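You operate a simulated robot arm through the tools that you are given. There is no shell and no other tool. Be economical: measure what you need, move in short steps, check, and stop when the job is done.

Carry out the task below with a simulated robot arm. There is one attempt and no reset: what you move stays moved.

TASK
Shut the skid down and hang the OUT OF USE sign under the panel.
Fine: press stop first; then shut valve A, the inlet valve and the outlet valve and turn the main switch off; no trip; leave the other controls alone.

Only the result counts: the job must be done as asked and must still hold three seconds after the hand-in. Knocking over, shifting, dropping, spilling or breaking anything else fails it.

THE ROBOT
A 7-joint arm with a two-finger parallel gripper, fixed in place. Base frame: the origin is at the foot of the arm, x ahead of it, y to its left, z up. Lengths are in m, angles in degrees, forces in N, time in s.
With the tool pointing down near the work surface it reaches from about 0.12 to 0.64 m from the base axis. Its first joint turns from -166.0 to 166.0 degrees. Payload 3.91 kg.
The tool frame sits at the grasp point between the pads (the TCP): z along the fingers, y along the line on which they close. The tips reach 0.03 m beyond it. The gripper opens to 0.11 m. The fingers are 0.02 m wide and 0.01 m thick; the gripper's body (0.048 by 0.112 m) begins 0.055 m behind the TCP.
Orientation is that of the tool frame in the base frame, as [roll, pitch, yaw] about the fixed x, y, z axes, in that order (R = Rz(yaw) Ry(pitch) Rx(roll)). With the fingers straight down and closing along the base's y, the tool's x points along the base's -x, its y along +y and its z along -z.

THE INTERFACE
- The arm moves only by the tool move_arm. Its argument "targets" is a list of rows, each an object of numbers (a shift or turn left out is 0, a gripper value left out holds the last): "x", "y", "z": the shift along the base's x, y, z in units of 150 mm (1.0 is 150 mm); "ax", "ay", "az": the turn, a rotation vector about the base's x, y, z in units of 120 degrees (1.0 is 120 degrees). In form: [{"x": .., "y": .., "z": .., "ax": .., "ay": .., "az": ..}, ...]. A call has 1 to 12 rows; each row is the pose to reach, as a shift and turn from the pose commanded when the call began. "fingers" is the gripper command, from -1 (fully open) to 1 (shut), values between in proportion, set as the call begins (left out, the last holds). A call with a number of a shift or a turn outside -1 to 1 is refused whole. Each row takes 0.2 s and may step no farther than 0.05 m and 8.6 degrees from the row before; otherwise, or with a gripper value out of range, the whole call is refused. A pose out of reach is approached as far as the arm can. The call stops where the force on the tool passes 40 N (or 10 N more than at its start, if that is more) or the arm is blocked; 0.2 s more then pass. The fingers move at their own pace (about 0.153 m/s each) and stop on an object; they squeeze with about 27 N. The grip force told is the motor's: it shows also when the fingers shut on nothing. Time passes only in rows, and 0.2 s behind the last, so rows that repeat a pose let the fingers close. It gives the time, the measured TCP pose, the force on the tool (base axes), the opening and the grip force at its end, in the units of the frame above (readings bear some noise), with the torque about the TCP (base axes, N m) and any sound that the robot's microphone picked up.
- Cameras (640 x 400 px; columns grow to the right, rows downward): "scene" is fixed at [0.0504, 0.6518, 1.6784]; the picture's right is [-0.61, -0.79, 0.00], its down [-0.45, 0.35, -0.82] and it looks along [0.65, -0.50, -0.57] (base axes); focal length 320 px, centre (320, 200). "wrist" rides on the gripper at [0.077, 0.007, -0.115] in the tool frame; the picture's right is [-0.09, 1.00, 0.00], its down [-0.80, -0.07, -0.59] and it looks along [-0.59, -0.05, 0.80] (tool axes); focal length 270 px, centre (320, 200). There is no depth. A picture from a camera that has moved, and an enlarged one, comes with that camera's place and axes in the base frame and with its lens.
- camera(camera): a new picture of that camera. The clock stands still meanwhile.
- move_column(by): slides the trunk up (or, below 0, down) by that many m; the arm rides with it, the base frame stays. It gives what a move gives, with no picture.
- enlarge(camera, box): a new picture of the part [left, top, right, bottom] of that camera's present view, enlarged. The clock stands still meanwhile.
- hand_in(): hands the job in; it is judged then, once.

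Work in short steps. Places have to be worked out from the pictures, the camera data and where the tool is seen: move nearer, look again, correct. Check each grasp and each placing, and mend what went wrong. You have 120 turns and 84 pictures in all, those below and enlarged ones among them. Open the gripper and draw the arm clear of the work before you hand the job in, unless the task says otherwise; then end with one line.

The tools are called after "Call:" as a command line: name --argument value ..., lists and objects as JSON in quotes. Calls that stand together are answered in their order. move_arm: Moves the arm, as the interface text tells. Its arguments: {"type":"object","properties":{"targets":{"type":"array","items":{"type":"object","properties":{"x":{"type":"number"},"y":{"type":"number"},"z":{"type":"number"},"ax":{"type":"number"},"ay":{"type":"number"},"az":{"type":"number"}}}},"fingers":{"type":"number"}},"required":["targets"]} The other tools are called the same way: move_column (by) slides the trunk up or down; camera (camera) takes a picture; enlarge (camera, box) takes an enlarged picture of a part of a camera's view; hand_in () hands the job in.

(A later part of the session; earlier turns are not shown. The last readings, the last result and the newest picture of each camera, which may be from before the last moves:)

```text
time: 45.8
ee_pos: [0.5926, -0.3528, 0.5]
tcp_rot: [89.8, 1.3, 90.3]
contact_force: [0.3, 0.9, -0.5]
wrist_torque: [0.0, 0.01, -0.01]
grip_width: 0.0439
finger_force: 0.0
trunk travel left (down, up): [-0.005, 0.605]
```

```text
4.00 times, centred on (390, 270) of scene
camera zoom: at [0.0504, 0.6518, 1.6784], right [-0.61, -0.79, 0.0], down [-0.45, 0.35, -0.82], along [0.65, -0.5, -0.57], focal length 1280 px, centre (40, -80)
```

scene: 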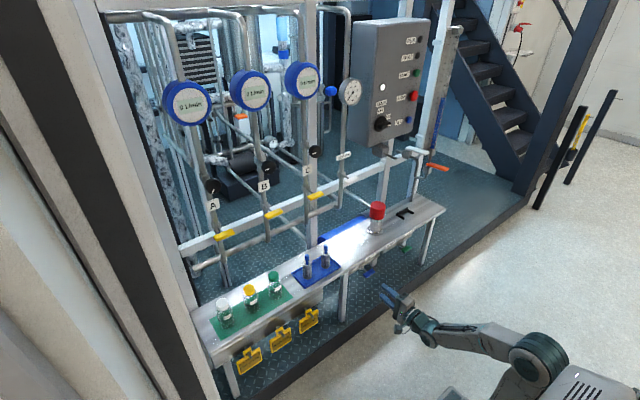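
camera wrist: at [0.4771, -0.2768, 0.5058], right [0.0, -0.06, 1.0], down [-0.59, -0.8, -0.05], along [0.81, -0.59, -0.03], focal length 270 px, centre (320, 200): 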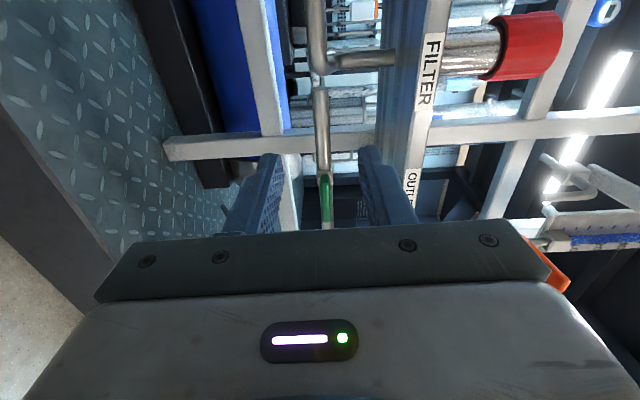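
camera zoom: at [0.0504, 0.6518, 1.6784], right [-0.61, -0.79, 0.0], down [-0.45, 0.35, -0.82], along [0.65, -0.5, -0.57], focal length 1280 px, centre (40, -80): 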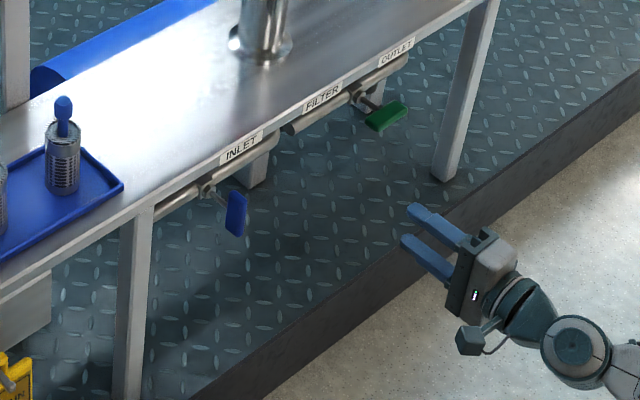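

Inlet done. Green handle ahead, +y end near y≈-0.447. I shift to y≈-0.475 and look closely.

Call:
move_arm --targets '[{"y": -0.27, "ax": -0.01}, {"y": -0.54, "ax": 0.0}, {"y": -0.81, "ax": 0.0, "x": 0.15}]'

Call:
enlarge --camera "wrist" --box '[240, 60, 440, 240]'

```text
time: 46.6
ee_pos: [0.6157, -0.4738, 0.4993]
tcp_rot: [89.7, 1.3, 90.2]
contact_force: [-0.3, -0.5, 0.7]
wrist_torque: [0.03, 0.02, -0.01]
grip_width: 0.0441
finger_force: 0.1
trunk travel left (down, up): [-0.005, 0.605]
```

```text
2.22 times, centred on (340, 150) of wrist
camera zoom: at [0.502, -0.3976, 0.5049], right [0.0, -0.07, 1.0], down [-0.59, -0.8, -0.06], along [0.81, -0.59, -0.03], focal length 601 px, centre (276, 311)
```

zoom: 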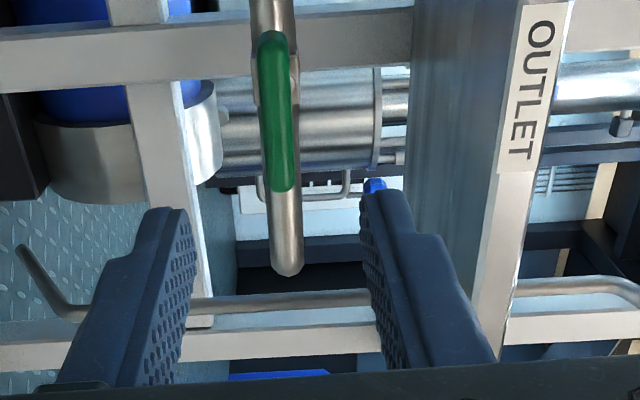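

Outlet handle centre ≈ (0.76, -0.481, 0.501). I go in, straddle and grip.

Call:
move_arm --targets '[{"y": -0.05, "z": 0.01, "x": 0.2}, {"y": -0.05, "z": 0.01, "x": 0.45}, {"y": -0.05, "z": 0.01, "x": 0.7}, {"y": -0.05, "z": 0.01, "x": 0.84}]'

Call:
move_arm --targets '[{}, {}, {}]' --fingers 1

Call:
move_arm --targets '[{"ax": 0.06}, {"ax": 0.12}, {"ax": 0.18}, {"ax": 0.25}]'

```text
time: 47.6
ee_pos: [0.7384, -0.4816, 0.5007]
tcp_rot: [89.7, 1.2, 90.2]
contact_force: [-0.1, -0.7, -0.2]
wrist_torque: [0.0, 0.0, 0.04]
grip_width: 0.0441
finger_force: 0.0
trunk travel left (down, up): [-0.005, 0.605]
```

```text
time: 48.4
ee_pos: [0.7399, -0.4814, 0.4994]
tcp_rot: [89.8, 1.3, 90.1]
contact_force: [0.6, -1.2, -3.2]
wrist_torque: [0.85, 0.46, -0.06]
grip_width: 0.0131
finger_force: 45.3
trunk travel left (down, up): [-0.005, 0.605]
```

```text
time: 49.4
ee_pos: [0.7391, -0.4821, 0.499]
tcp_rot: [89.8, -28.9, 90.1]
contact_force: [-11.1, 2.5, -16.9]
wrist_torque: [0.02, 0.32, 0.67]
grip_width: 0.013
finger_force: 45.4
trunk travel left (down, up): [-0.005, 0.605]
```

The outlet handle turns with the grip. I finish the quarter turn.

Call:
move_arm --targets '[{"ax": 0.06}, {"ax": 0.12}, {"ax": 0.18}, {"ax": 0.25}, {"ax": 0.31}, {"ax": 0.37}, {"ax": 0.43}, {"ax": 0.5}, {"ax": 0.52}]'

Call:
move_arm --targets '[{}, {}, {"x": -0.25}, {"x": -0.5}, {"x": -0.75}, {"x": -1.0}]' --fingers 0.2

Call:
camera --camera "wrist"

Call:
enlarge --camera "scene" --box '[340, 220, 440, 320]'

```text
time: 51.4
ee_pos: [0.7403, -0.48, 0.5001]
tcp_rot: [-87.6, -88.7, -92.6]
contact_force: [-18.1, 12.8, -22.0]
wrist_torque: [-0.96, 0.35, 0.45]
grip_width: 0.0128
finger_force: 45.2
trunk travel left (down, up): [-0.005, 0.605]
```

```text
time: 52.8
ee_pos: [0.59, -0.4824, 0.5024]
tcp_rot: [-81.5, -88.7, -98.8]
contact_force: [0.2, -0.2, 0.2]
wrist_torque: [0.01, -0.01, -0.04]
grip_width: 0.0441
finger_force: 0.0
trunk travel left (down, up): [-0.005, 0.605]
```

```text
45 pictures are left
camera wrist: at [0.4758, -0.4908, 0.5797], right [-0.01, -0.99, -0.11], down [-0.59, 0.09, -0.8], along [0.81, 0.06, -0.59], focal length 270 px, centre (320, 200)
```

wrist: 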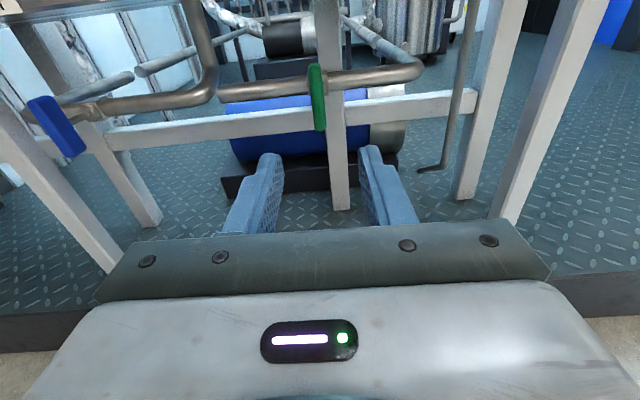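

```text
4.00 times, centred on (390, 270) of scene
camera zoom: at [0.0504, 0.6518, 1.6784], right [-0.61, -0.79, 0.0], down [-0.45, 0.35, -0.82], along [0.65, -0.5, -0.57], focal length 1280 px, centre (40, -80)
```

zoom: 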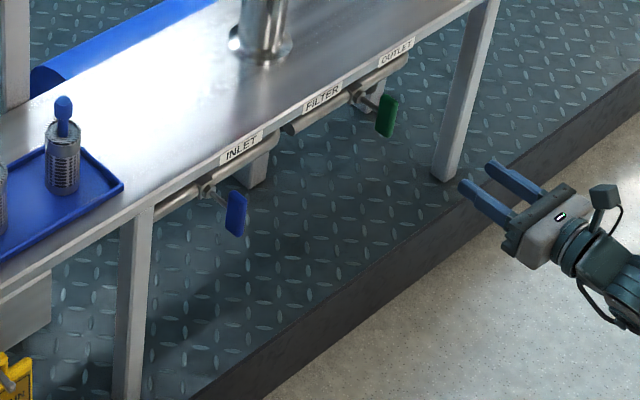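

All three valves are shut. Now I retreat, raise the column, and look at the main switch with the camera on top.

Call:
move_arm --targets '[{"x": -0.25, "y": 0.1}, {"x": -0.45, "y": 0.3}, {"x": -0.45, "y": 0.6}, {"x": -0.45, "y": 0.9}, {"x": -0.45, "y": 1.0}]'

Call:
move_column --by 0.575

Call:
move_arm --targets '[{"x": 0.1, "y": 0.15, "z": 0.25}, {"x": 0.2, "y": 0.3, "z": 0.5}, {"x": 0.3, "y": 0.43, "z": 0.7}, {"x": 0.5, "y": 0.43, "z": 0.85}]'

Call:
camera --camera "wrist"

```text
time: 54.0
ee_pos: [0.5244, -0.3295, 0.503]
tcp_rot: [-80.8, -88.8, -99.6]
contact_force: [0.0, 0.9, 0.1]
wrist_torque: [-0.01, -0.02, -0.02]
grip_width: 0.0441
finger_force: 0.1
trunk travel left (down, up): [-0.005, 0.605]
```

```text
refused: 0.575 is not a number from -0.4 to 0.4
```

```text
time: 55.0
ee_pos: [0.598, -0.2671, 0.6295]
tcp_rot: [-80.9, -88.9, -99.4]
contact_force: [-0.4, -0.1, -0.7]
wrist_torque: [0.0, 0.0, 0.03]
grip_width: 0.0441
finger_force: 0.0
trunk travel left (down, up): [-0.005, 0.605]
```

```text
43 pictures are left
camera wrist: at [0.4838, -0.2756, 0.7068], right [0.0, -0.99, -0.11], down [-0.59, 0.09, -0.8], along [0.81, 0.06, -0.59], focal length 270 px, centre (320, 200)
```

wrist: 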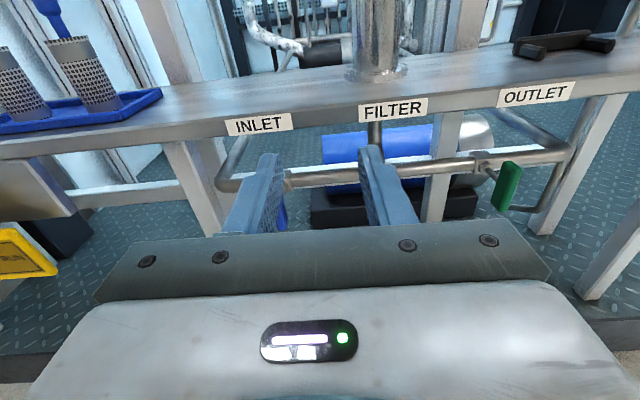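

The column step was too large; I raise it in two steps.

Call:
move_column --by 0.4

Call:
move_column --by 0.17

Call:
camera --camera "wrist"

```text
time: 58.9
ee_pos: [0.5978, -0.2666, 1.0293]
tcp_rot: [-82.0, -88.8, -98.3]
contact_force: [-0.3, 0.0, 0.1]
wrist_torque: [0.01, 0.0, 0.01]
grip_width: 0.0438
finger_force: 0.1
trunk travel left (down, up): [-0.405, 0.205]
```

```text
time: 60.8
ee_pos: [0.5978, -0.2671, 1.1992]
tcp_rot: [-82.1, -88.8, -98.2]
contact_force: [0.0, 0.1, -1.2]
wrist_torque: [0.02, 0.01, 0.02]
grip_width: 0.0439
finger_force: 0.0
trunk travel left (down, up): [-0.575, 0.035]
```

```text
42 pictures are left
camera wrist: at [0.4836, -0.276, 1.2764], right [0.0, -0.99, -0.11], down [-0.59, 0.09, -0.8], along [0.81, 0.06, -0.59], focal length 270 px, centre (320, 200)
```

wrist: 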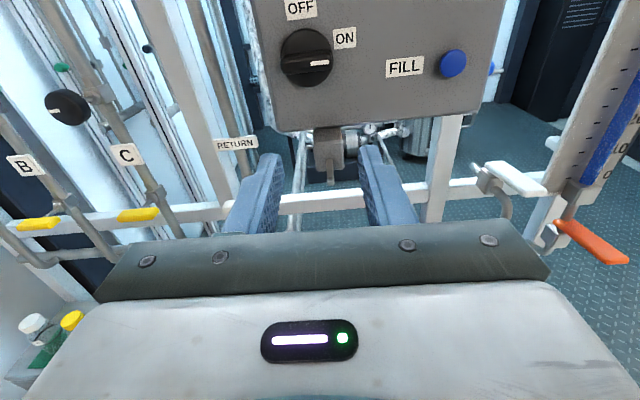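

The switch bar is horizontal with its mark to the right (ON). I enlarge the switch and the hook under the panel.

Call:
enlarge --camera "wrist" --box '[250, 0, 400, 100]'

Call:
enlarge --camera "wrist" --box '[270, 110, 390, 200]'

```text
4.00 times, centred on (325, 50) of wrist
camera zoom: at [0.4836, -0.276, 1.2764], right [0.0, -0.99, -0.11], down [-0.59, 0.09, -0.8], along [0.81, 0.06, -0.59], focal length 1081 px, centre (300, 800)
```

zoom: 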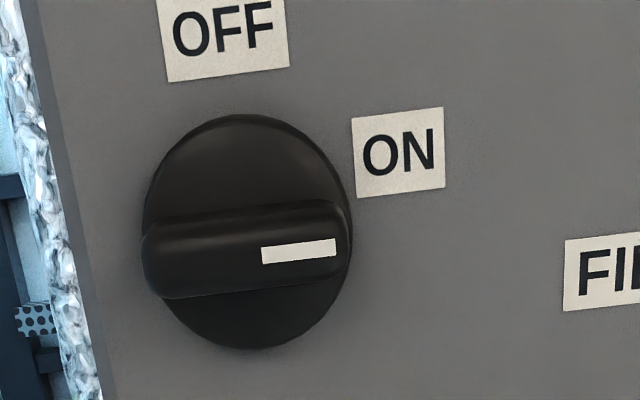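

```text
4.44 times, centred on (330, 155) of wrist
camera zoom: at [0.4836, -0.276, 1.2764], right [0.0, -0.99, -0.11], down [-0.59, 0.09, -0.8], along [0.81, 0.06, -0.59], focal length 1201 px, centre (276, 400)
```

zoom: 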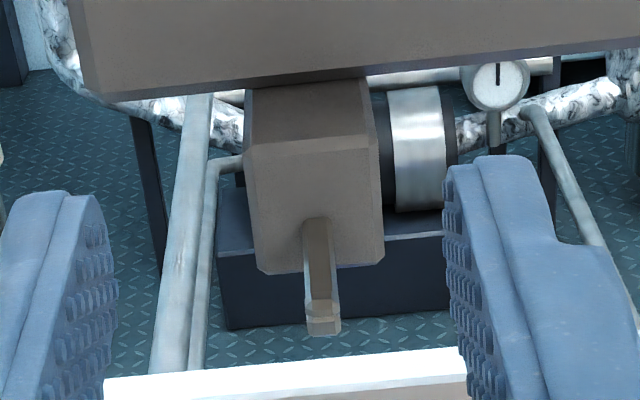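

Switch bar front ≈ (0.825, -0.256, 1.220). I roll the tool back 90° so the fingers close vertically, and aim at the bar.

Call:
move_arm --targets '[{"ax": -0.07}, {"ax": -0.14}, {"ax": -0.21}, {"ax": -0.28}, {"ax": -0.35}, {"ax": -0.42}, {"ax": -0.49}, {"ax": -0.56}, {"ax": -0.63}, {"ax": -0.69, "y": 0.03, "z": 0.06}, {"ax": -0.74, "y": 0.07, "z": 0.14, "x": 0.2}]' --fingers 0.1

Call:
enlarge --camera "wrist" --box '[240, 60, 440, 240]'

```text
time: 63.2
ee_pos: [0.627, -0.2565, 1.2195]
tcp_rot: [89.7, -2.2, 90.3]
contact_force: [-0.9, 0.2, -0.3]
wrist_torque: [0.0, 0.03, -0.01]
grip_width: 0.0497
finger_force: 0.0
trunk travel left (down, up): [-0.575, 0.035]
```

```text
2.22 times, centred on (340, 150) of wrist
camera zoom: at [0.5137, -0.1813, 1.2299], right [0.0, -0.13, 0.99], down [-0.59, -0.8, -0.1], along [0.81, -0.59, -0.07], focal length 601 px, centre (276, 311)
```

zoom: 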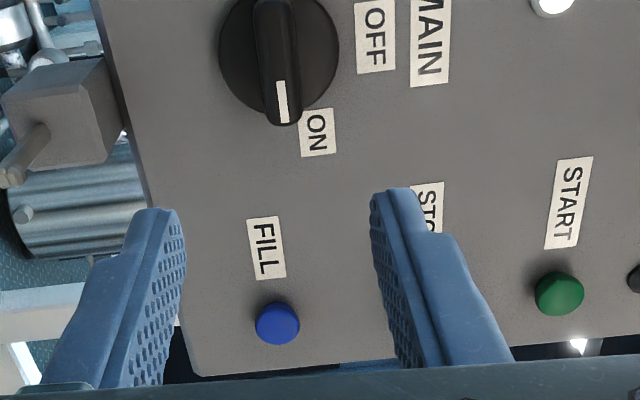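

Bar at z≈1.222, y≈-0.257: aligned. I move in to TCP x≈0.805 in two steps and close.

Call:
move_arm --targets '[{"x": 0.3, "z": 0.015}, {"x": 0.6, "z": 0.015}, {"x": 0.9, "z": 0.015}]'

Call:
move_arm --targets '[{"x": 0.15}, {"x": 0.24}, {"x": 0.29}]'

Call:
enlarge --camera "wrist" --box '[240, 60, 440, 240]'

Call:
enlarge --camera "scene" --box '[340, 80, 440, 180]'

```text
time: 64.0
ee_pos: [0.7642, -0.2548, 1.2212]
tcp_rot: [89.8, -2.3, 90.2]
contact_force: [-0.1, 0.4, -0.2]
wrist_torque: [0.03, -0.02, -0.01]
grip_width: 0.0496
finger_force: 0.1
trunk travel left (down, up): [-0.575, 0.035]
```

```text
time: 64.8
ee_pos: [0.8012, -0.2569, 1.2233]
tcp_rot: [89.7, -2.4, 90.2]
contact_force: [-32.7, 4.5, -4.8]
wrist_torque: [0.02, 1.11, -0.13]
grip_width: 0.0522
finger_force: 2.4
trunk travel left (down, up): [-0.575, 0.035]
```

```text
2.22 times, centred on (340, 150) of wrist
camera zoom: at [0.6876, -0.1813, 1.2337], right [0.0, -0.13, 0.99], down [-0.59, -0.8, -0.11], along [0.81, -0.59, -0.07], focal length 601 px, centre (276, 311)
```

zoom: 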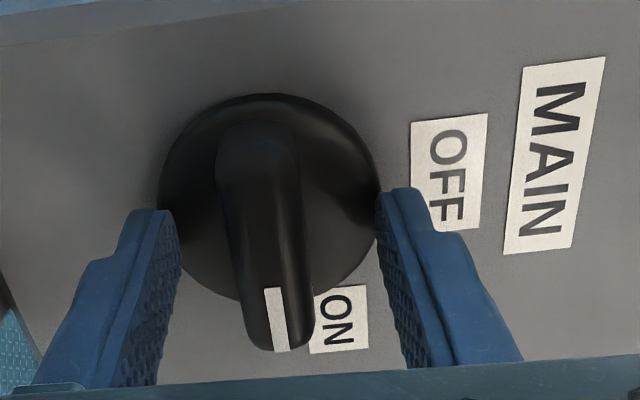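

```text
4.00 times, centred on (390, 130) of scene
camera zoom: at [0.0504, 0.6518, 1.6784], right [-0.61, -0.79, 0.0], down [-0.45, 0.35, -0.82], along [0.65, -0.5, -0.57], focal length 1280 px, centre (40, 480)
```

zoom: 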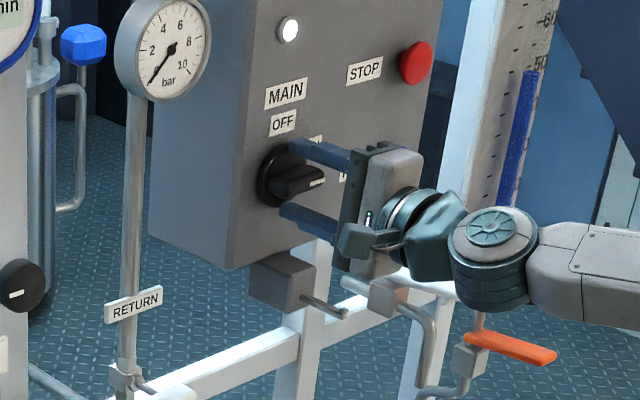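

Tips touch the switch's disc. I back off 5 mm, lower 3 mm to centre, and close on the bar.

Call:
move_arm --targets '[{"x": -0.04, "z": -0.02}]'

Call:
move_arm --targets '[{}, {}, {}]' --fingers 1

Call:
move_arm --targets '[{"ax": -0.06}, {"ax": -0.12}, {"ax": -0.18}, {"ax": -0.25}]'

```text
time: 65.2
ee_pos: [0.801, -0.2544, 1.2186]
tcp_rot: [89.7, -2.3, 90.3]
contact_force: [0.3, -0.4, -0.2]
wrist_torque: [0.0, 0.02, -0.01]
grip_width: 0.0495
finger_force: 0.1
trunk travel left (down, up): [-0.575, 0.035]
```

```text
time: 66.0
ee_pos: [0.8014, -0.2557, 1.2224]
tcp_rot: [89.6, -2.2, 90.2]
contact_force: [26.0, -2.6, 26.9]
wrist_torque: [-0.85, 0.42, 0.86]
grip_width: 0.019
finger_force: 45.2
trunk travel left (down, up): [-0.575, 0.035]
```

```text
time: 67.0
ee_pos: [0.8012, -0.2549, 1.2207]
tcp_rot: [89.4, 27.7, 90.0]
contact_force: [26.2, -2.8, 32.7]
wrist_torque: [0.0, 0.61, -0.39]
grip_width: 0.0191
finger_force: 45.2
trunk travel left (down, up): [-0.575, 0.035]
```

The bar turns with the grip (19 mm). I raise 3 mm to relieve the upward force and finish the turn to OFF.

Call:
move_arm --targets '[{"ax": -0.06, "z": 0.02}, {"ax": -0.12, "z": 0.02}, {"ax": -0.18, "z": 0.02}, {"ax": -0.25, "z": 0.02}, {"ax": -0.31, "z": 0.02}, {"ax": -0.37, "z": 0.02}, {"ax": -0.43, "z": 0.02}, {"ax": -0.485, "z": 0.02}]'

Call:
enlarge --camera "scene" --box '[340, 80, 440, 180]'

```text
time: 68.8
ee_pos: [0.8011, -0.2556, 1.222]
tcp_rot: [92.0, 85.9, 92.1]
contact_force: [15.1, 1.2, 15.9]
wrist_torque: [0.04, -0.47, -1.0]
grip_width: 0.0187
finger_force: 44.7
trunk travel left (down, up): [-0.575, 0.035]
```

```text
4.00 times, centred on (390, 130) of scene
camera zoom: at [0.0504, 0.6518, 1.6784], right [-0.61, -0.79, 0.0], down [-0.45, 0.35, -0.82], along [0.65, -0.5, -0.57], focal length 1280 px, centre (40, 480)
```

zoom: 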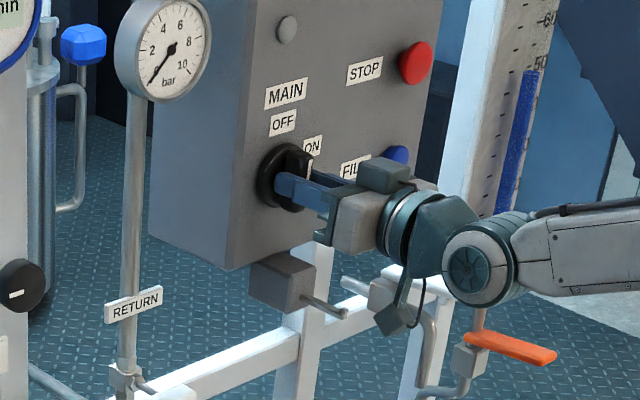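

Power lamp is out. I nudge 4° further to seat it, then release and back off.

Call:
move_arm --targets '[{"ax": -0.035}, {"ax": -0.035}]'

Call:
move_arm --targets '[{}, {}, {"x": -0.25}, {"x": -0.5}, {"x": -0.75}, {"x": -1.0}]' --fingers 0.0

Call:
camera --camera "wrist"

Call:
enlarge --camera "scene" --box '[340, 20, 460, 180]'

```text
time: 69.4
ee_pos: [0.8009, -0.255, 1.2211]
tcp_rot: [-140.1, 89.8, -139.8]
contact_force: [14.5, 1.8, 12.2]
wrist_torque: [0.09, -1.19, -0.91]
grip_width: 0.0188
finger_force: 45.0
trunk travel left (down, up): [-0.575, 0.035]
```

```text
time: 70.8
ee_pos: [0.651, -0.2586, 1.2239]
tcp_rot: [-160.1, 89.9, -159.9]
contact_force: [-0.5, -0.6, 0.5]
wrist_torque: [-0.01, 0.01, 0.03]
grip_width: 0.0551
finger_force: 0.2
trunk travel left (down, up): [-0.575, 0.035]
```

```text
35 pictures are left
camera wrist: at [0.5363, -0.253, 1.148], right [0.0, 1.0, 0.09], down [-0.59, -0.07, 0.8], along [0.81, -0.05, 0.59], focal length 270 px, centre (320, 200)
```

wrist: 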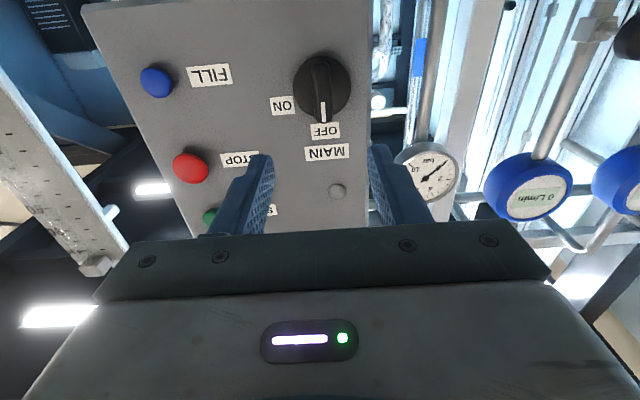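

```text
2.50 times, centred on (400, 100) of scene
camera zoom: at [0.0504, 0.6518, 1.6784], right [-0.61, -0.79, 0.0], down [-0.45, 0.35, -0.82], along [0.65, -0.5, -0.57], focal length 800 px, centre (120, 450)
```

zoom: 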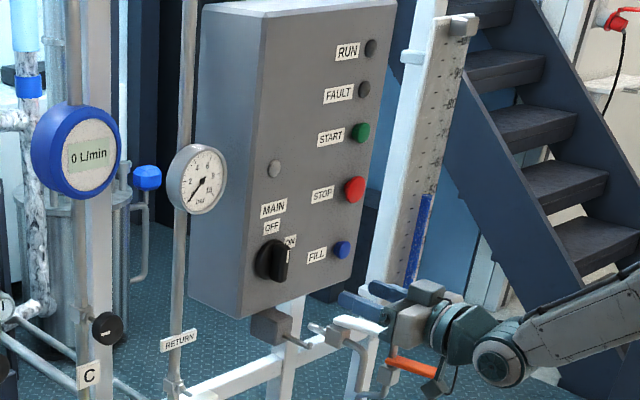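

Main switch is OFF, lamp out. Hook peg under the panel: x 0.76 (tip)–0.81 (root), y≈-0.271, z≈1.096. Now I roll to camera-on-top while retreating, and travel toward the OUT OF USE sign (≈(0.74, 0.46, 0.5)).

Call:
move_arm --targets '[{"ax": 0.07, "x": -0.15}, {"ax": 0.14, "x": -0.3}, {"ax": 0.21, "x": -0.45}, {"ax": 0.28, "x": -0.6}, {"ax": 0.35, "x": -0.75}, {"ax": 0.42, "x": -0.9}, {"ax": 0.49, "x": -1.0}, {"ax": 0.56, "x": -1.0, "y": 0.15}, {"ax": 0.63, "x": -1.0, "y": 0.35}, {"ax": 0.7, "x": -1.0, "y": 0.55}, {"ax": 0.755, "x": -1.0, "y": 0.75}]'

Call:
move_arm --targets '[{"ax": 0.07, "y": 0.1}, {"ax": 0.14, "y": 0.2}, {"ax": 0.21, "y": 0.3}, {"ax": 0.28, "y": 0.4}, {"ax": 0.35, "y": 0.5}, {"ax": 0.42, "y": 0.6}, {"ax": 0.49, "y": 0.7}, {"ax": 0.56, "y": 0.8}, {"ax": 0.63, "y": 0.9}, {"ax": 0.7, "y": 1.0}, {"ax": 0.755, "y": 1.0}]'

Call:
move_arm --targets '[{"y": 0.3}, {"y": 0.6}, {"y": 0.9}, {"y": 1.0}]'

Call:
move_arm --targets '[{"y": 0.3}, {"y": 0.6}, {"y": 0.9}, {"y": 1.0}]'

Call:
move_column --by -0.4

Call:
move_column --by -0.17

Call:
camera --camera "wrist"

```text
time: 73.2
ee_pos: [0.5022, -0.1412, 1.2232]
tcp_rot: [89.7, -0.6, 90.2]
contact_force: [0.4, 0.2, 0.0]
wrist_torque: [-0.02, 0.01, -0.02]
grip_width: 0.0552
finger_force: 0.1
trunk travel left (down, up): [-0.575, 0.035]
```

```text
time: 75.6
ee_pos: [0.5298, 0.019, 1.2278]
tcp_rot: [152.6, -89.4, 28.5]
contact_force: [0.4, -6.9, -0.1]
wrist_torque: [0.01, 0.06, 0.53]
grip_width: 0.0551
finger_force: 0.0
out of reach, approached as far as the arm can: row 2, 3, 4, 5, 6, 7, 8, 9, 10, 11
trunk travel left (down, up): [-0.575, 0.035]
```

```text
time: 76.6
ee_pos: [0.5316, 0.1582, 1.2287]
tcp_rot: [-84.6, -88.9, -95.7]
contact_force: [0.6, -0.4, 0.7]
wrist_torque: [-0.01, 0.01, 0.01]
grip_width: 0.0551
finger_force: 0.1
trunk travel left (down, up): [-0.575, 0.035]
```

```text
time: 77.6
ee_pos: [0.5297, 0.3091, 1.2298]
tcp_rot: [-80.4, -88.9, -99.9]
contact_force: [-0.1, -0.2, 0.2]
wrist_torque: [0.01, -0.01, 0.01]
grip_width: 0.0548
finger_force: 0.1
trunk travel left (down, up): [-0.575, 0.035]
```

```text
time: 81.4
ee_pos: [0.5297, 0.3089, 0.8291]
tcp_rot: [-81.7, -88.9, -98.5]
contact_force: [-0.4, -0.6, 0.7]
wrist_torque: [0.0, 0.03, 0.01]
grip_width: 0.0549
finger_force: 0.1
trunk travel left (down, up): [-0.175, 0.435]
```

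```text
time: 83.3
ee_pos: [0.5307, 0.3082, 0.6598]
tcp_rot: [-81.8, -88.9, -98.5]
contact_force: [0.0, 0.6, 0.6]
wrist_torque: [0.0, -0.02, 0.03]
grip_width: 0.0548
finger_force: 0.0
trunk travel left (down, up): [-0.005, 0.605]
```

```text
33 pictures are left
camera wrist: at [0.4158, 0.2994, 0.7372], right [0.0, -0.99, -0.11], down [-0.59, 0.09, -0.8], along [0.81, 0.06, -0.59], focal length 270 px, centre (320, 200)
```

wrist: 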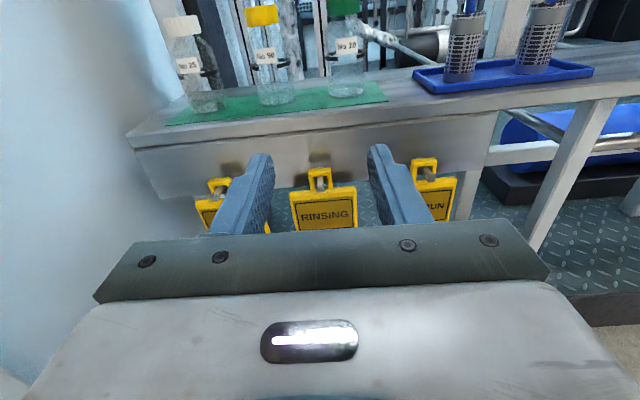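

The three signs are in view. I move left to face OUT OF USE and take a close look.

Call:
move_arm --targets '[{"y": 0.3}, {"y": 0.6}, {"y": 0.85, "z": -0.1}]' --fingers -1

Call:
camera --camera "wrist"

Call:
enlarge --camera "wrist" --box '[240, 120, 400, 240]'

```text
time: 84.1
ee_pos: [0.5304, 0.4362, 0.6435]
tcp_rot: [-81.7, -88.9, -98.5]
contact_force: [0.1, 0.9, -0.5]
wrist_torque: [-0.01, 0.01, 0.01]
grip_width: 0.1099
finger_force: 0.1
trunk travel left (down, up): [-0.005, 0.605]
```

```text
32 pictures are left
camera wrist: at [0.4161, 0.4267, 0.7212], right [-0.01, -0.99, -0.11], down [-0.59, 0.09, -0.8], along [0.81, 0.06, -0.59], focal length 270 px, centre (320, 200)
```

wrist: 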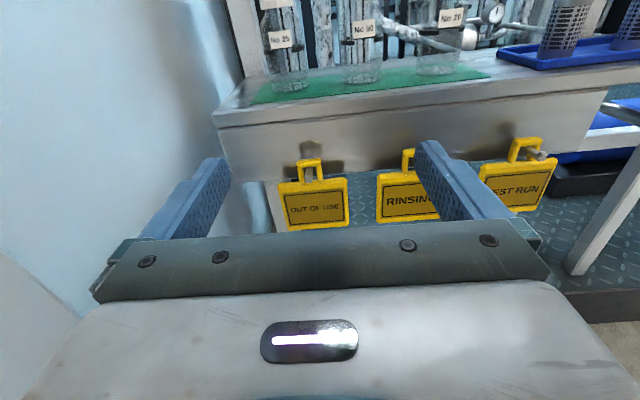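

```text
3.33 times, centred on (320, 180) of wrist
camera zoom: at [0.4161, 0.4267, 0.7212], right [-0.01, -0.99, -0.11], down [-0.59, 0.09, -0.8], along [0.81, 0.06, -0.59], focal length 901 px, centre (320, 267)
```

zoom: 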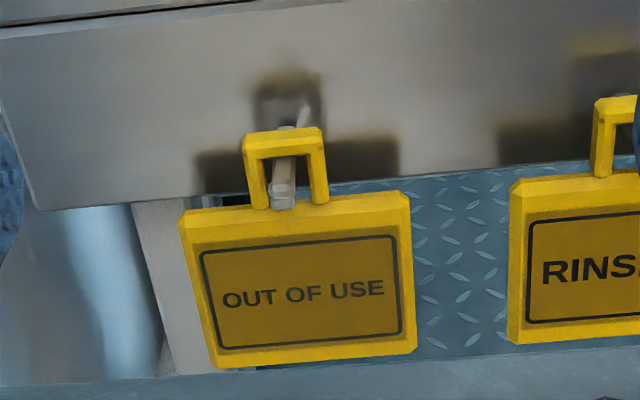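

Sign's loop ≈ (0.73, 0.457, 0.54), 34 mm wide: I'll grip the loop's sides. I close to 60 mm and approach to x≈0.62 for a second view.

Call:
move_arm --targets '[{"x": 0.2, "y": 0.05, "z": -0.15}, {"x": 0.4, "y": 0.1, "z": -0.3}, {"x": 0.55, "y": 0.14, "z": -0.45}]' --fingers -0.1

Call:
enlarge --camera "wrist" --box '[230, 60, 430, 230]'

Call:
enlarge --camera "scene" --box '[220, 300, 340, 390]'

```text
time: 84.9
ee_pos: [0.6114, 0.455, 0.5744]
tcp_rot: [-81.2, -88.8, -99.1]
contact_force: [0.0, -0.3, 0.6]
wrist_torque: [-0.01, 0.05, -0.02]
grip_width: 0.0604
finger_force: 0.1
trunk travel left (down, up): [-0.005, 0.605]
```

```text
2.35 times, centred on (330, 145) of wrist
camera zoom: at [0.4977, 0.447, 0.6537], right [0.0, -0.99, -0.11], down [-0.59, 0.09, -0.8], along [0.81, 0.06, -0.59], focal length 636 px, centre (296, 329)
```

zoom: 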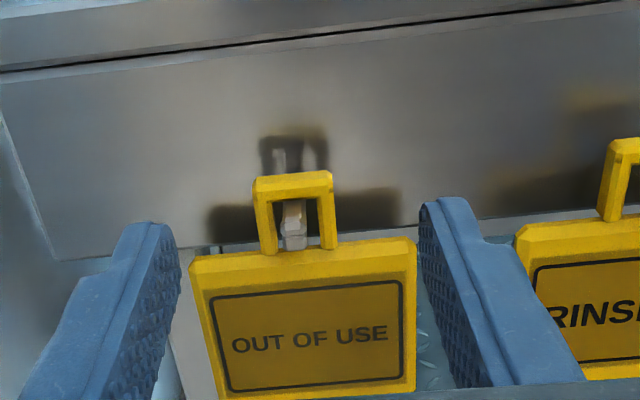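

```text
4.44 times, centred on (280, 345) of scene
camera zoom: at [0.0504, 0.6518, 1.6784], right [-0.61, -0.79, 0.0], down [-0.45, 0.35, -0.82], along [0.65, -0.5, -0.57], focal length 1423 px, centre (498, -444)
```

zoom: 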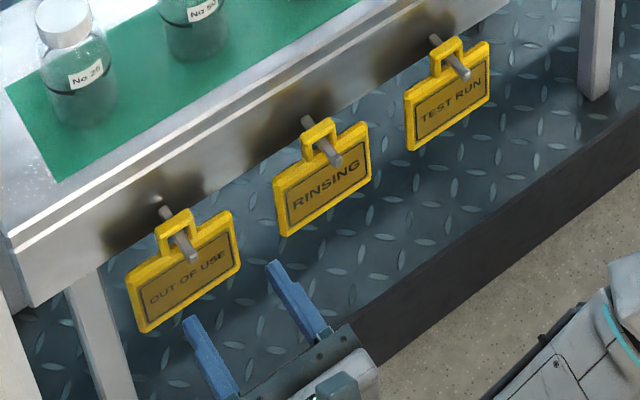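

Loop: y≈0.458, z 0.524–0.553, x≈0.735. I lower to z 0.538 and move in straddling the loop to TCP x≈0.722.

Call:
move_arm --targets '[{"y": 0.02, "z": -0.12}, {"y": 0.02, "z": -0.245}, {"x": 0.25, "y": 0.02, "z": -0.245}, {"x": 0.5, "y": 0.02, "z": -0.245}, {"x": 0.65, "y": 0.02, "z": -0.245}, {"x": 0.73, "y": 0.02, "z": -0.245}]'

Call:
enlarge --camera "wrist" --box '[230, 60, 430, 230]'

Call:
enlarge --camera "scene" --box '[220, 310, 320, 385]'

```text
time: 86.3
ee_pos: [0.7224, 0.4599, 0.5393]
tcp_rot: [-83.1, -88.9, -97.1]
contact_force: [-0.6, -0.6, 0.1]
wrist_torque: [0.01, -0.01, 0.0]
grip_width: 0.0605
finger_force: 0.1
trunk travel left (down, up): [-0.005, 0.605]
```

```text
2.35 times, centred on (330, 145) of wrist
camera zoom: at [0.6074, 0.451, 0.6172], right [0.0, -0.99, -0.11], down [-0.59, 0.09, -0.8], along [0.81, 0.06, -0.59], focal length 636 px, centre (296, 329)
```

zoom: 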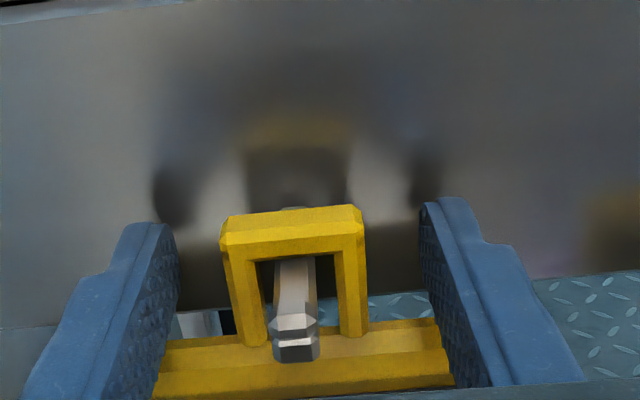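

```text
5.33 times, centred on (270, 348) of scene
camera zoom: at [0.0504, 0.6518, 1.6784], right [-0.61, -0.79, 0.0], down [-0.45, 0.35, -0.82], along [0.65, -0.5, -0.57], focal length 1707 px, centre (587, -587)
```

zoom: 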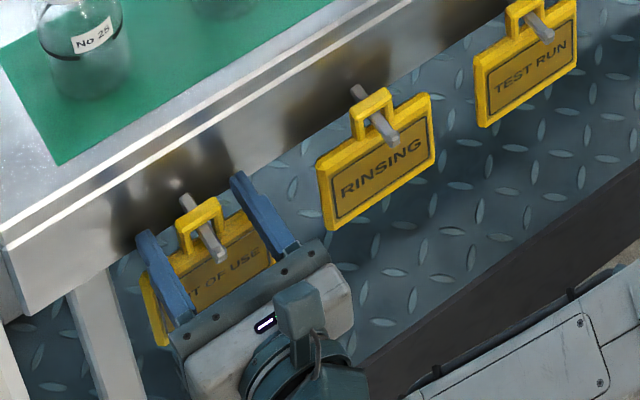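

The loop is well between the fingers. I close on it.

Call:
move_arm --targets '[{"y": -0.013}, {"y": -0.013}, {"y": -0.013}, {"y": -0.013}]' --fingers 1

Call:
enlarge --camera "wrist" --box '[230, 60, 430, 230]'

```text
time: 87.3
ee_pos: [0.7213, 0.4584, 0.5398]
tcp_rot: [-82.1, -88.9, -98.2]
contact_force: [0.3, -0.3, 0.5]
wrist_torque: [0.0, 0.02, -0.01]
grip_width: 0.0314
finger_force: 26.6
trunk travel left (down, up): [-0.005, 0.605]
```

```text
2.35 times, centred on (330, 145) of wrist
camera zoom: at [0.6072, 0.4492, 0.6175], right [0.0, -0.99, -0.11], down [-0.59, 0.09, -0.8], along [0.81, 0.06, -0.59], focal length 636 px, centre (296, 329)
```

zoom: 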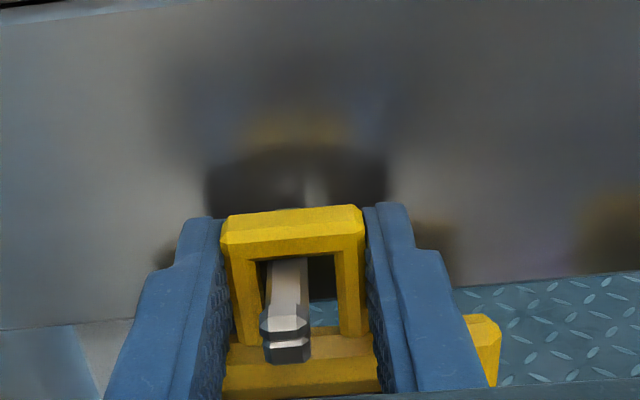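

Gripped at 31 mm. I lift 8 mm so the peg is mid-hole, then draw straight out 80 mm.

Call:
move_arm --targets '[{"z": 0.053}, {"z": 0.055}, {"z": 0.055, "x": -0.1}, {"z": 0.055, "x": -0.2}, {"z": 0.055, "x": -0.3}, {"z": 0.055, "x": -0.42}, {"z": 0.055, "x": -0.55}]'

Call:
camera --camera "wrist"

Call:
enlarge --camera "scene" --box '[220, 310, 320, 385]'

```text
time: 88.9
ee_pos: [0.6404, 0.4572, 0.5492]
tcp_rot: [-81.9, -88.8, -98.4]
contact_force: [-0.4, 0.0, -1.3]
wrist_torque: [-0.02, -0.04, 0.01]
grip_width: 0.0313
finger_force: 26.8
trunk travel left (down, up): [-0.005, 0.605]
```

```text
25 pictures are left
camera wrist: at [0.5259, 0.4492, 0.6263], right [0.0, -0.99, -0.11], down [-0.59, 0.09, -0.8], along [0.81, 0.06, -0.59], focal length 270 px, centre (320, 200)
```

wrist: 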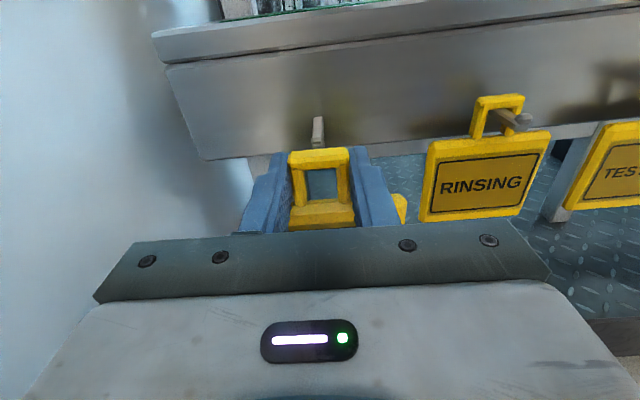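

```text
5.33 times, centred on (270, 348) of scene
camera zoom: at [0.0504, 0.6518, 1.6784], right [-0.61, -0.79, 0.0], down [-0.45, 0.35, -0.82], along [0.65, -0.5, -0.57], focal length 1707 px, centre (587, -587)
```

zoom: 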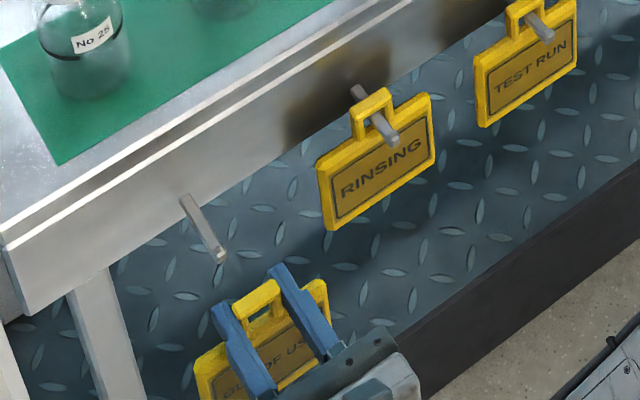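

The sign is free of its peg and held. I retreat to x≈0.56, raise the column and cross toward the panel.

Call:
move_arm --targets '[{"x": -0.25}, {"x": -0.5}, {"x": -0.53}]'

Call:
move_column --by 0.4

Call:
move_column --by 0.17

Call:
move_arm --targets '[{"y": -0.25}, {"y": -0.5}, {"y": -0.75}, {"y": -1.0}]'

Call:
move_arm --targets '[{"y": -0.25}, {"y": -0.5}, {"y": -0.75}, {"y": -1.0}]'

Call:
move_arm --targets '[{"y": -0.25}, {"y": -0.5}, {"y": -0.75}, {"y": -1.0}]'

Call:
move_arm --targets '[{"y": -0.25}, {"y": -0.5}, {"y": -0.75}, {"y": -1.0}]'

Call:
camera --camera "wrist"

```text
time: 89.7
ee_pos: [0.5615, 0.4572, 0.5494]
tcp_rot: [-82.4, -88.9, -97.7]
contact_force: [0.2, -0.1, -0.1]
wrist_torque: [0.04, 0.01, 0.03]
grip_width: 0.0317
finger_force: 26.8
trunk travel left (down, up): [-0.005, 0.605]
```

```text
time: 93.5
ee_pos: [0.5608, 0.4579, 0.9496]
tcp_rot: [-82.2, -88.9, -98.3]
contact_force: [-0.3, 0.3, -0.9]
wrist_torque: [0.01, 0.02, 0.0]
grip_width: 0.0312
finger_force: 26.7
trunk travel left (down, up): [-0.405, 0.205]
```

```text
time: 95.5
ee_pos: [0.5611, 0.457, 1.119]
tcp_rot: [-82.3, -88.9, -97.9]
contact_force: [-0.7, 0.8, -1.0]
wrist_torque: [0.0, 0.0, 0.0]
grip_width: 0.0312
finger_force: 27.1
trunk travel left (down, up): [-0.575, 0.035]
```

```text
time: 96.5
ee_pos: [0.5621, 0.3076, 1.1196]
tcp_rot: [-81.2, -88.8, -99.1]
contact_force: [0.1, 0.7, 0.3]
wrist_torque: [-0.04, 0.02, 0.01]
grip_width: 0.0314
finger_force: 27.1
trunk travel left (down, up): [-0.575, 0.035]
```

```text
time: 97.5
ee_pos: [0.5629, 0.1572, 1.1201]
tcp_rot: [-82.4, -88.8, -98.0]
contact_force: [-0.3, -0.3, -0.3]
wrist_torque: [0.01, 0.02, 0.0]
grip_width: 0.0313
finger_force: 26.7
trunk travel left (down, up): [-0.575, 0.035]
```

```text
time: 98.5
ee_pos: [0.561, 0.0069, 1.1181]
tcp_rot: [-83.2, -88.9, -97.1]
contact_force: [0.2, 0.5, -0.4]
wrist_torque: [0.01, 0.03, -0.01]
grip_width: 0.0313
finger_force: 26.8
trunk travel left (down, up): [-0.575, 0.035]
```

```text
time: 99.5
ee_pos: [0.5609, -0.1417, 1.1179]
tcp_rot: [-81.8, -88.8, -98.6]
contact_force: [0.6, -0.1, 1.1]
wrist_torque: [-0.05, 0.02, 0.03]
grip_width: 0.0313
finger_force: 27.5
trunk travel left (down, up): [-0.575, 0.035]
```

```text
23 pictures are left
camera wrist: at [0.4459, -0.1513, 1.196], right [-0.01, -0.99, -0.11], down [-0.59, 0.09, -0.8], along [0.81, 0.06, -0.59], focal length 270 px, centre (320, 200)
```

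wrist: 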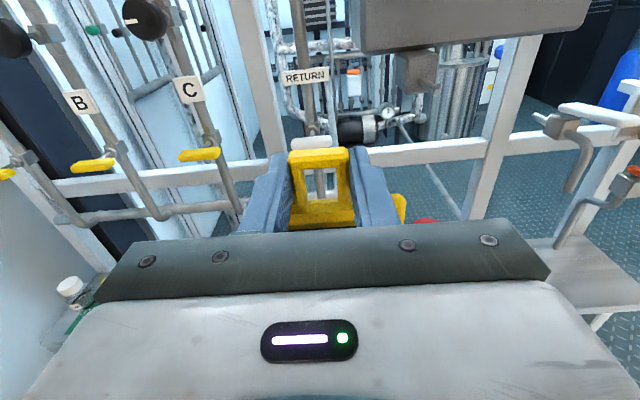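

I move to y≈-0.271 and x≈0.65, still ≈0.1 m short of the peg tip, and look.

Call:
move_arm --targets '[{"y": -0.25}, {"y": -0.5}, {"y": -0.75}, {"y": -0.86, "x": 0.1}, {"y": -0.86, "x": 0.35}, {"y": -0.86, "x": 0.58}]'

Call:
enlarge --camera "wrist" --box '[230, 60, 430, 230]'

Call:
enlarge --camera "scene" --box '[350, 120, 450, 210]'

```text
time: 100.9
ee_pos: [0.6501, -0.2726, 1.1205]
tcp_rot: [-82.8, -88.8, -97.5]
contact_force: [0.7, -0.5, 0.2]
wrist_torque: [-0.02, -0.04, 0.0]
grip_width: 0.0312
finger_force: 26.7
trunk travel left (down, up): [-0.575, 0.035]
```

```text
2.35 times, centred on (330, 145) of wrist
camera zoom: at [0.5356, -0.2816, 1.1986], right [0.0, -0.99, -0.11], down [-0.59, 0.09, -0.8], along [0.81, 0.06, -0.59], focal length 636 px, centre (296, 329)
```

zoom: 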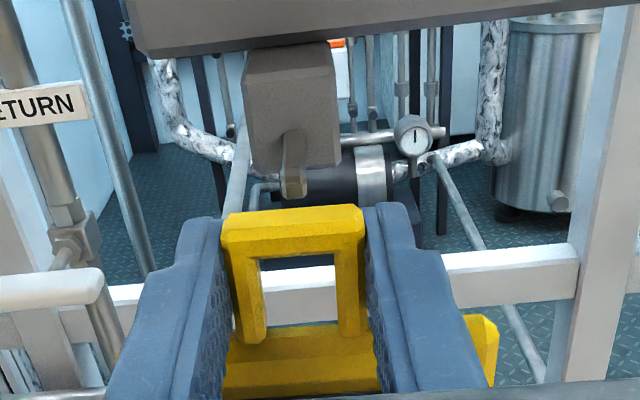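

```text
4.44 times, centred on (400, 165) of scene
camera zoom: at [0.0504, 0.6518, 1.6784], right [-0.61, -0.79, 0.0], down [-0.45, 0.35, -0.82], along [0.65, -0.5, -0.57], focal length 1423 px, centre (-36, 356)
```

zoom: 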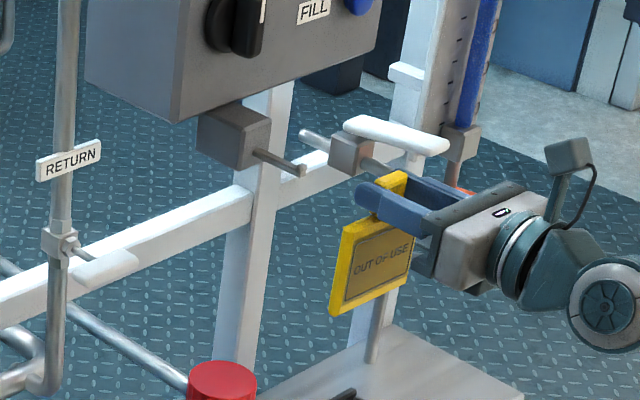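

Peg tip ≈ (0.762, -0.2705, 1.097). I align the loop's hole (TCP z≈1.102, y≈-0.270) and stop with the loop just short of the tip to check.

Call:
move_arm --targets '[{"y": 0.013, "z": -0.117}, {"y": 0.013, "z": -0.117, "x": 0.2}, {"y": 0.013, "z": -0.117, "x": 0.4}, {"y": 0.013, "z": -0.117, "x": 0.56}, {"y": 0.013, "z": -0.117, "x": 0.56}]'

Call:
enlarge --camera "wrist" --box '[260, 100, 380, 230]'

Call:
enlarge --camera "scene" --box '[360, 130, 430, 200]'

```text
time: 102.1
ee_pos: [0.7311, -0.2716, 1.1029]
tcp_rot: [-81.3, -88.8, -99.0]
contact_force: [-9.6, 0.0, -0.7]
wrist_torque: [0.01, -0.02, 0.08]
grip_width: 0.0312
finger_force: 26.2
trunk travel left (down, up): [-0.575, 0.035]
```

```text
3.08 times, centred on (320, 165) of wrist
camera zoom: at [0.6169, -0.2806, 1.18], right [-0.01, -0.99, -0.11], down [-0.59, 0.09, -0.8], along [0.81, 0.06, -0.59], focal length 832 px, centre (320, 308)
```

zoom: 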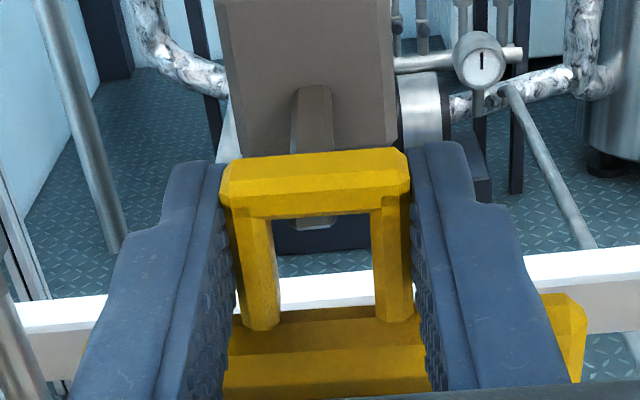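

```text
5.71 times, centred on (395, 165) of scene
camera zoom: at [0.0504, 0.6518, 1.6784], right [-0.61, -0.79, 0.0], down [-0.45, 0.35, -0.82], along [0.65, -0.5, -0.57], focal length 1829 px, centre (-109, 400)
```

zoom: 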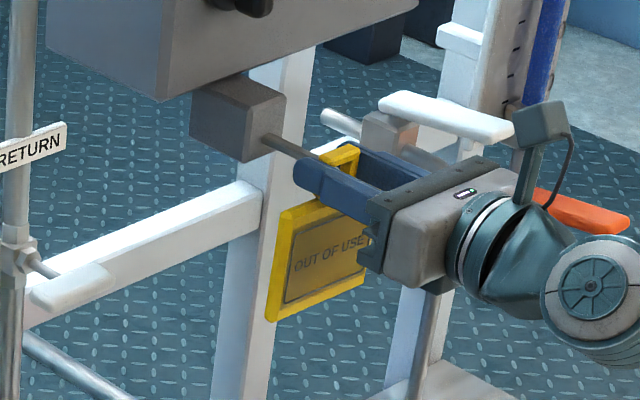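

The peg tip is touching the back of the loop's top bar, so the peg is higher than judged (tip ≈ z 1.103–1.115, x≈0.745). I back off 25 mm, raise 10 mm and look.

Call:
move_arm --targets '[{"x": -0.16}, {"x": -0.16, "z": 0.067}, {"x": -0.16, "z": 0.067}]'

Call:
enlarge --camera "wrist" --box '[260, 100, 380, 230]'

```text
time: 102.9
ee_pos: [0.7083, -0.2697, 1.1138]
tcp_rot: [-81.9, -88.8, -98.4]
contact_force: [0.1, 0.2, -0.8]
wrist_torque: [0.01, -0.05, 0.03]
grip_width: 0.0315
finger_force: 26.4
trunk travel left (down, up): [-0.575, 0.035]
```

```text
3.08 times, centred on (320, 165) of wrist
camera zoom: at [0.5946, -0.2792, 1.1905], right [0.0, -0.99, -0.11], down [-0.59, 0.09, -0.8], along [0.81, 0.06, -0.59], focal length 832 px, centre (320, 308)
```

zoom: 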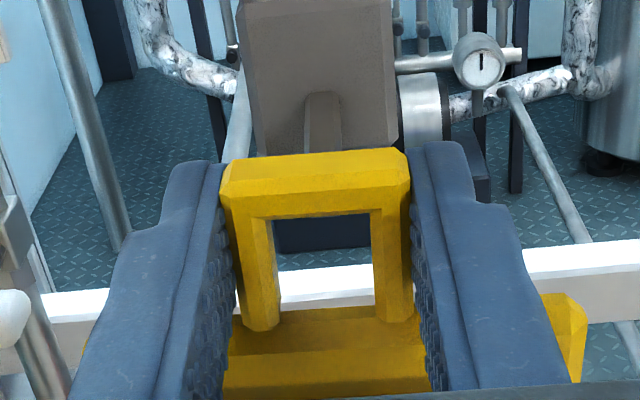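

The tip now sits behind the bar from this viewpoint. I advance in small steps past where it touched and read the force.

Call:
move_arm --targets '[{"x": 0.07}, {"x": 0.12}, {"x": 0.16}, {"x": 0.19}]'

Call:
enlarge --camera "wrist" --box '[260, 100, 380, 230]'

```text
time: 103.9
ee_pos: [0.7371, -0.2702, 1.1126]
tcp_rot: [-82.6, -88.8, -97.8]
contact_force: [0.2, 0.5, -0.8]
wrist_torque: [0.0, -0.02, 0.03]
grip_width: 0.0311
finger_force: 27.1
trunk travel left (down, up): [-0.575, 0.035]
```

```text
3.08 times, centred on (320, 165) of wrist
camera zoom: at [0.623, -0.2788, 1.1897], right [0.0, -0.99, -0.11], down [-0.59, 0.09, -0.8], along [0.81, 0.06, -0.59], focal length 832 px, centre (320, 308)
```

zoom: 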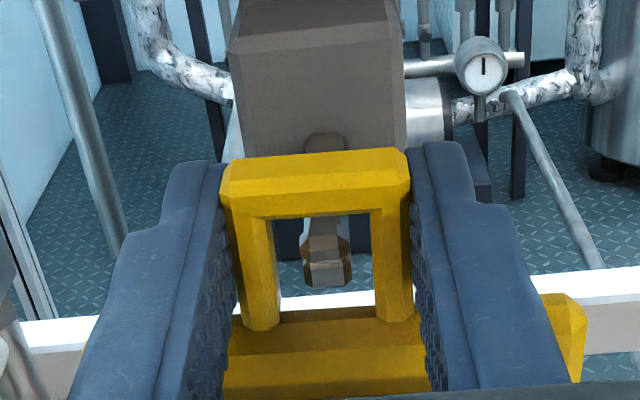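

The peg is through the hole with no force. I advance 24 mm more, then lower gently until the loop rests on the peg.

Call:
move_arm --targets '[{"x": 0.06}, {"x": 0.12}, {"x": 0.16}, {"x": 0.16}]'

Call:
move_arm --targets '[{"z": -0.02}, {"z": -0.035}]'

Call:
enlarge --camera "wrist" --box '[260, 100, 380, 230]'

```text
time: 104.9
ee_pos: [0.7605, -0.2701, 1.1113]
tcp_rot: [-81.8, -88.8, -98.4]
contact_force: [-0.1, -0.3, -0.6]
wrist_torque: [0.0, 0.0, 0.0]
grip_width: 0.0312
finger_force: 27.2
trunk travel left (down, up): [-0.575, 0.035]
```

```text
time: 105.5
ee_pos: [0.7607, -0.2702, 1.1064]
tcp_rot: [-82.5, -88.8, -97.8]
contact_force: [0.0, 0.5, -0.6]
wrist_torque: [-0.01, 0.06, 0.02]
grip_width: 0.0312
finger_force: 26.5
trunk travel left (down, up): [-0.575, 0.035]
```

```text
3.08 times, centred on (320, 165) of wrist
camera zoom: at [0.6466, -0.2785, 1.1841], right [0.0, -0.99, -0.11], down [-0.59, 0.09, -0.8], along [0.81, 0.06, -0.59], focal length 832 px, centre (320, 308)
```

zoom: 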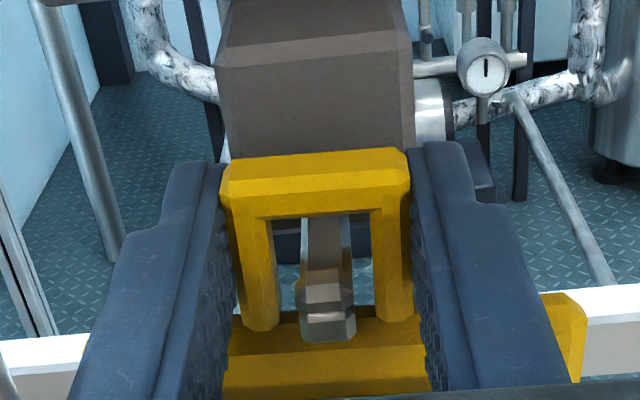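

The peg runs well through the loop, no contact yet. I keep lowering in 2 mm steps.

Call:
move_arm --targets '[{"z": -0.013}, {"z": -0.02}]'

Call:
move_arm --targets '[{"z": -0.013}, {"z": -0.013}]'

```text
time: 106.1
ee_pos: [0.7612, -0.2698, 1.1027]
tcp_rot: [-83.4, -88.8, -96.9]
contact_force: [-0.1, 0.4, -1.1]
wrist_torque: [0.01, 0.03, -0.01]
grip_width: 0.0312
finger_force: 27.5
trunk travel left (down, up): [-0.575, 0.035]
```

```text
time: 106.7
ee_pos: [0.7602, -0.2698, 1.103]
tcp_rot: [-81.6, -88.7, -98.6]
contact_force: [0.3, -0.4, -0.4]
wrist_torque: [0.01, 0.01, -0.02]
grip_width: 0.0314
finger_force: 27.4
trunk travel left (down, up): [-0.575, 0.035]
```

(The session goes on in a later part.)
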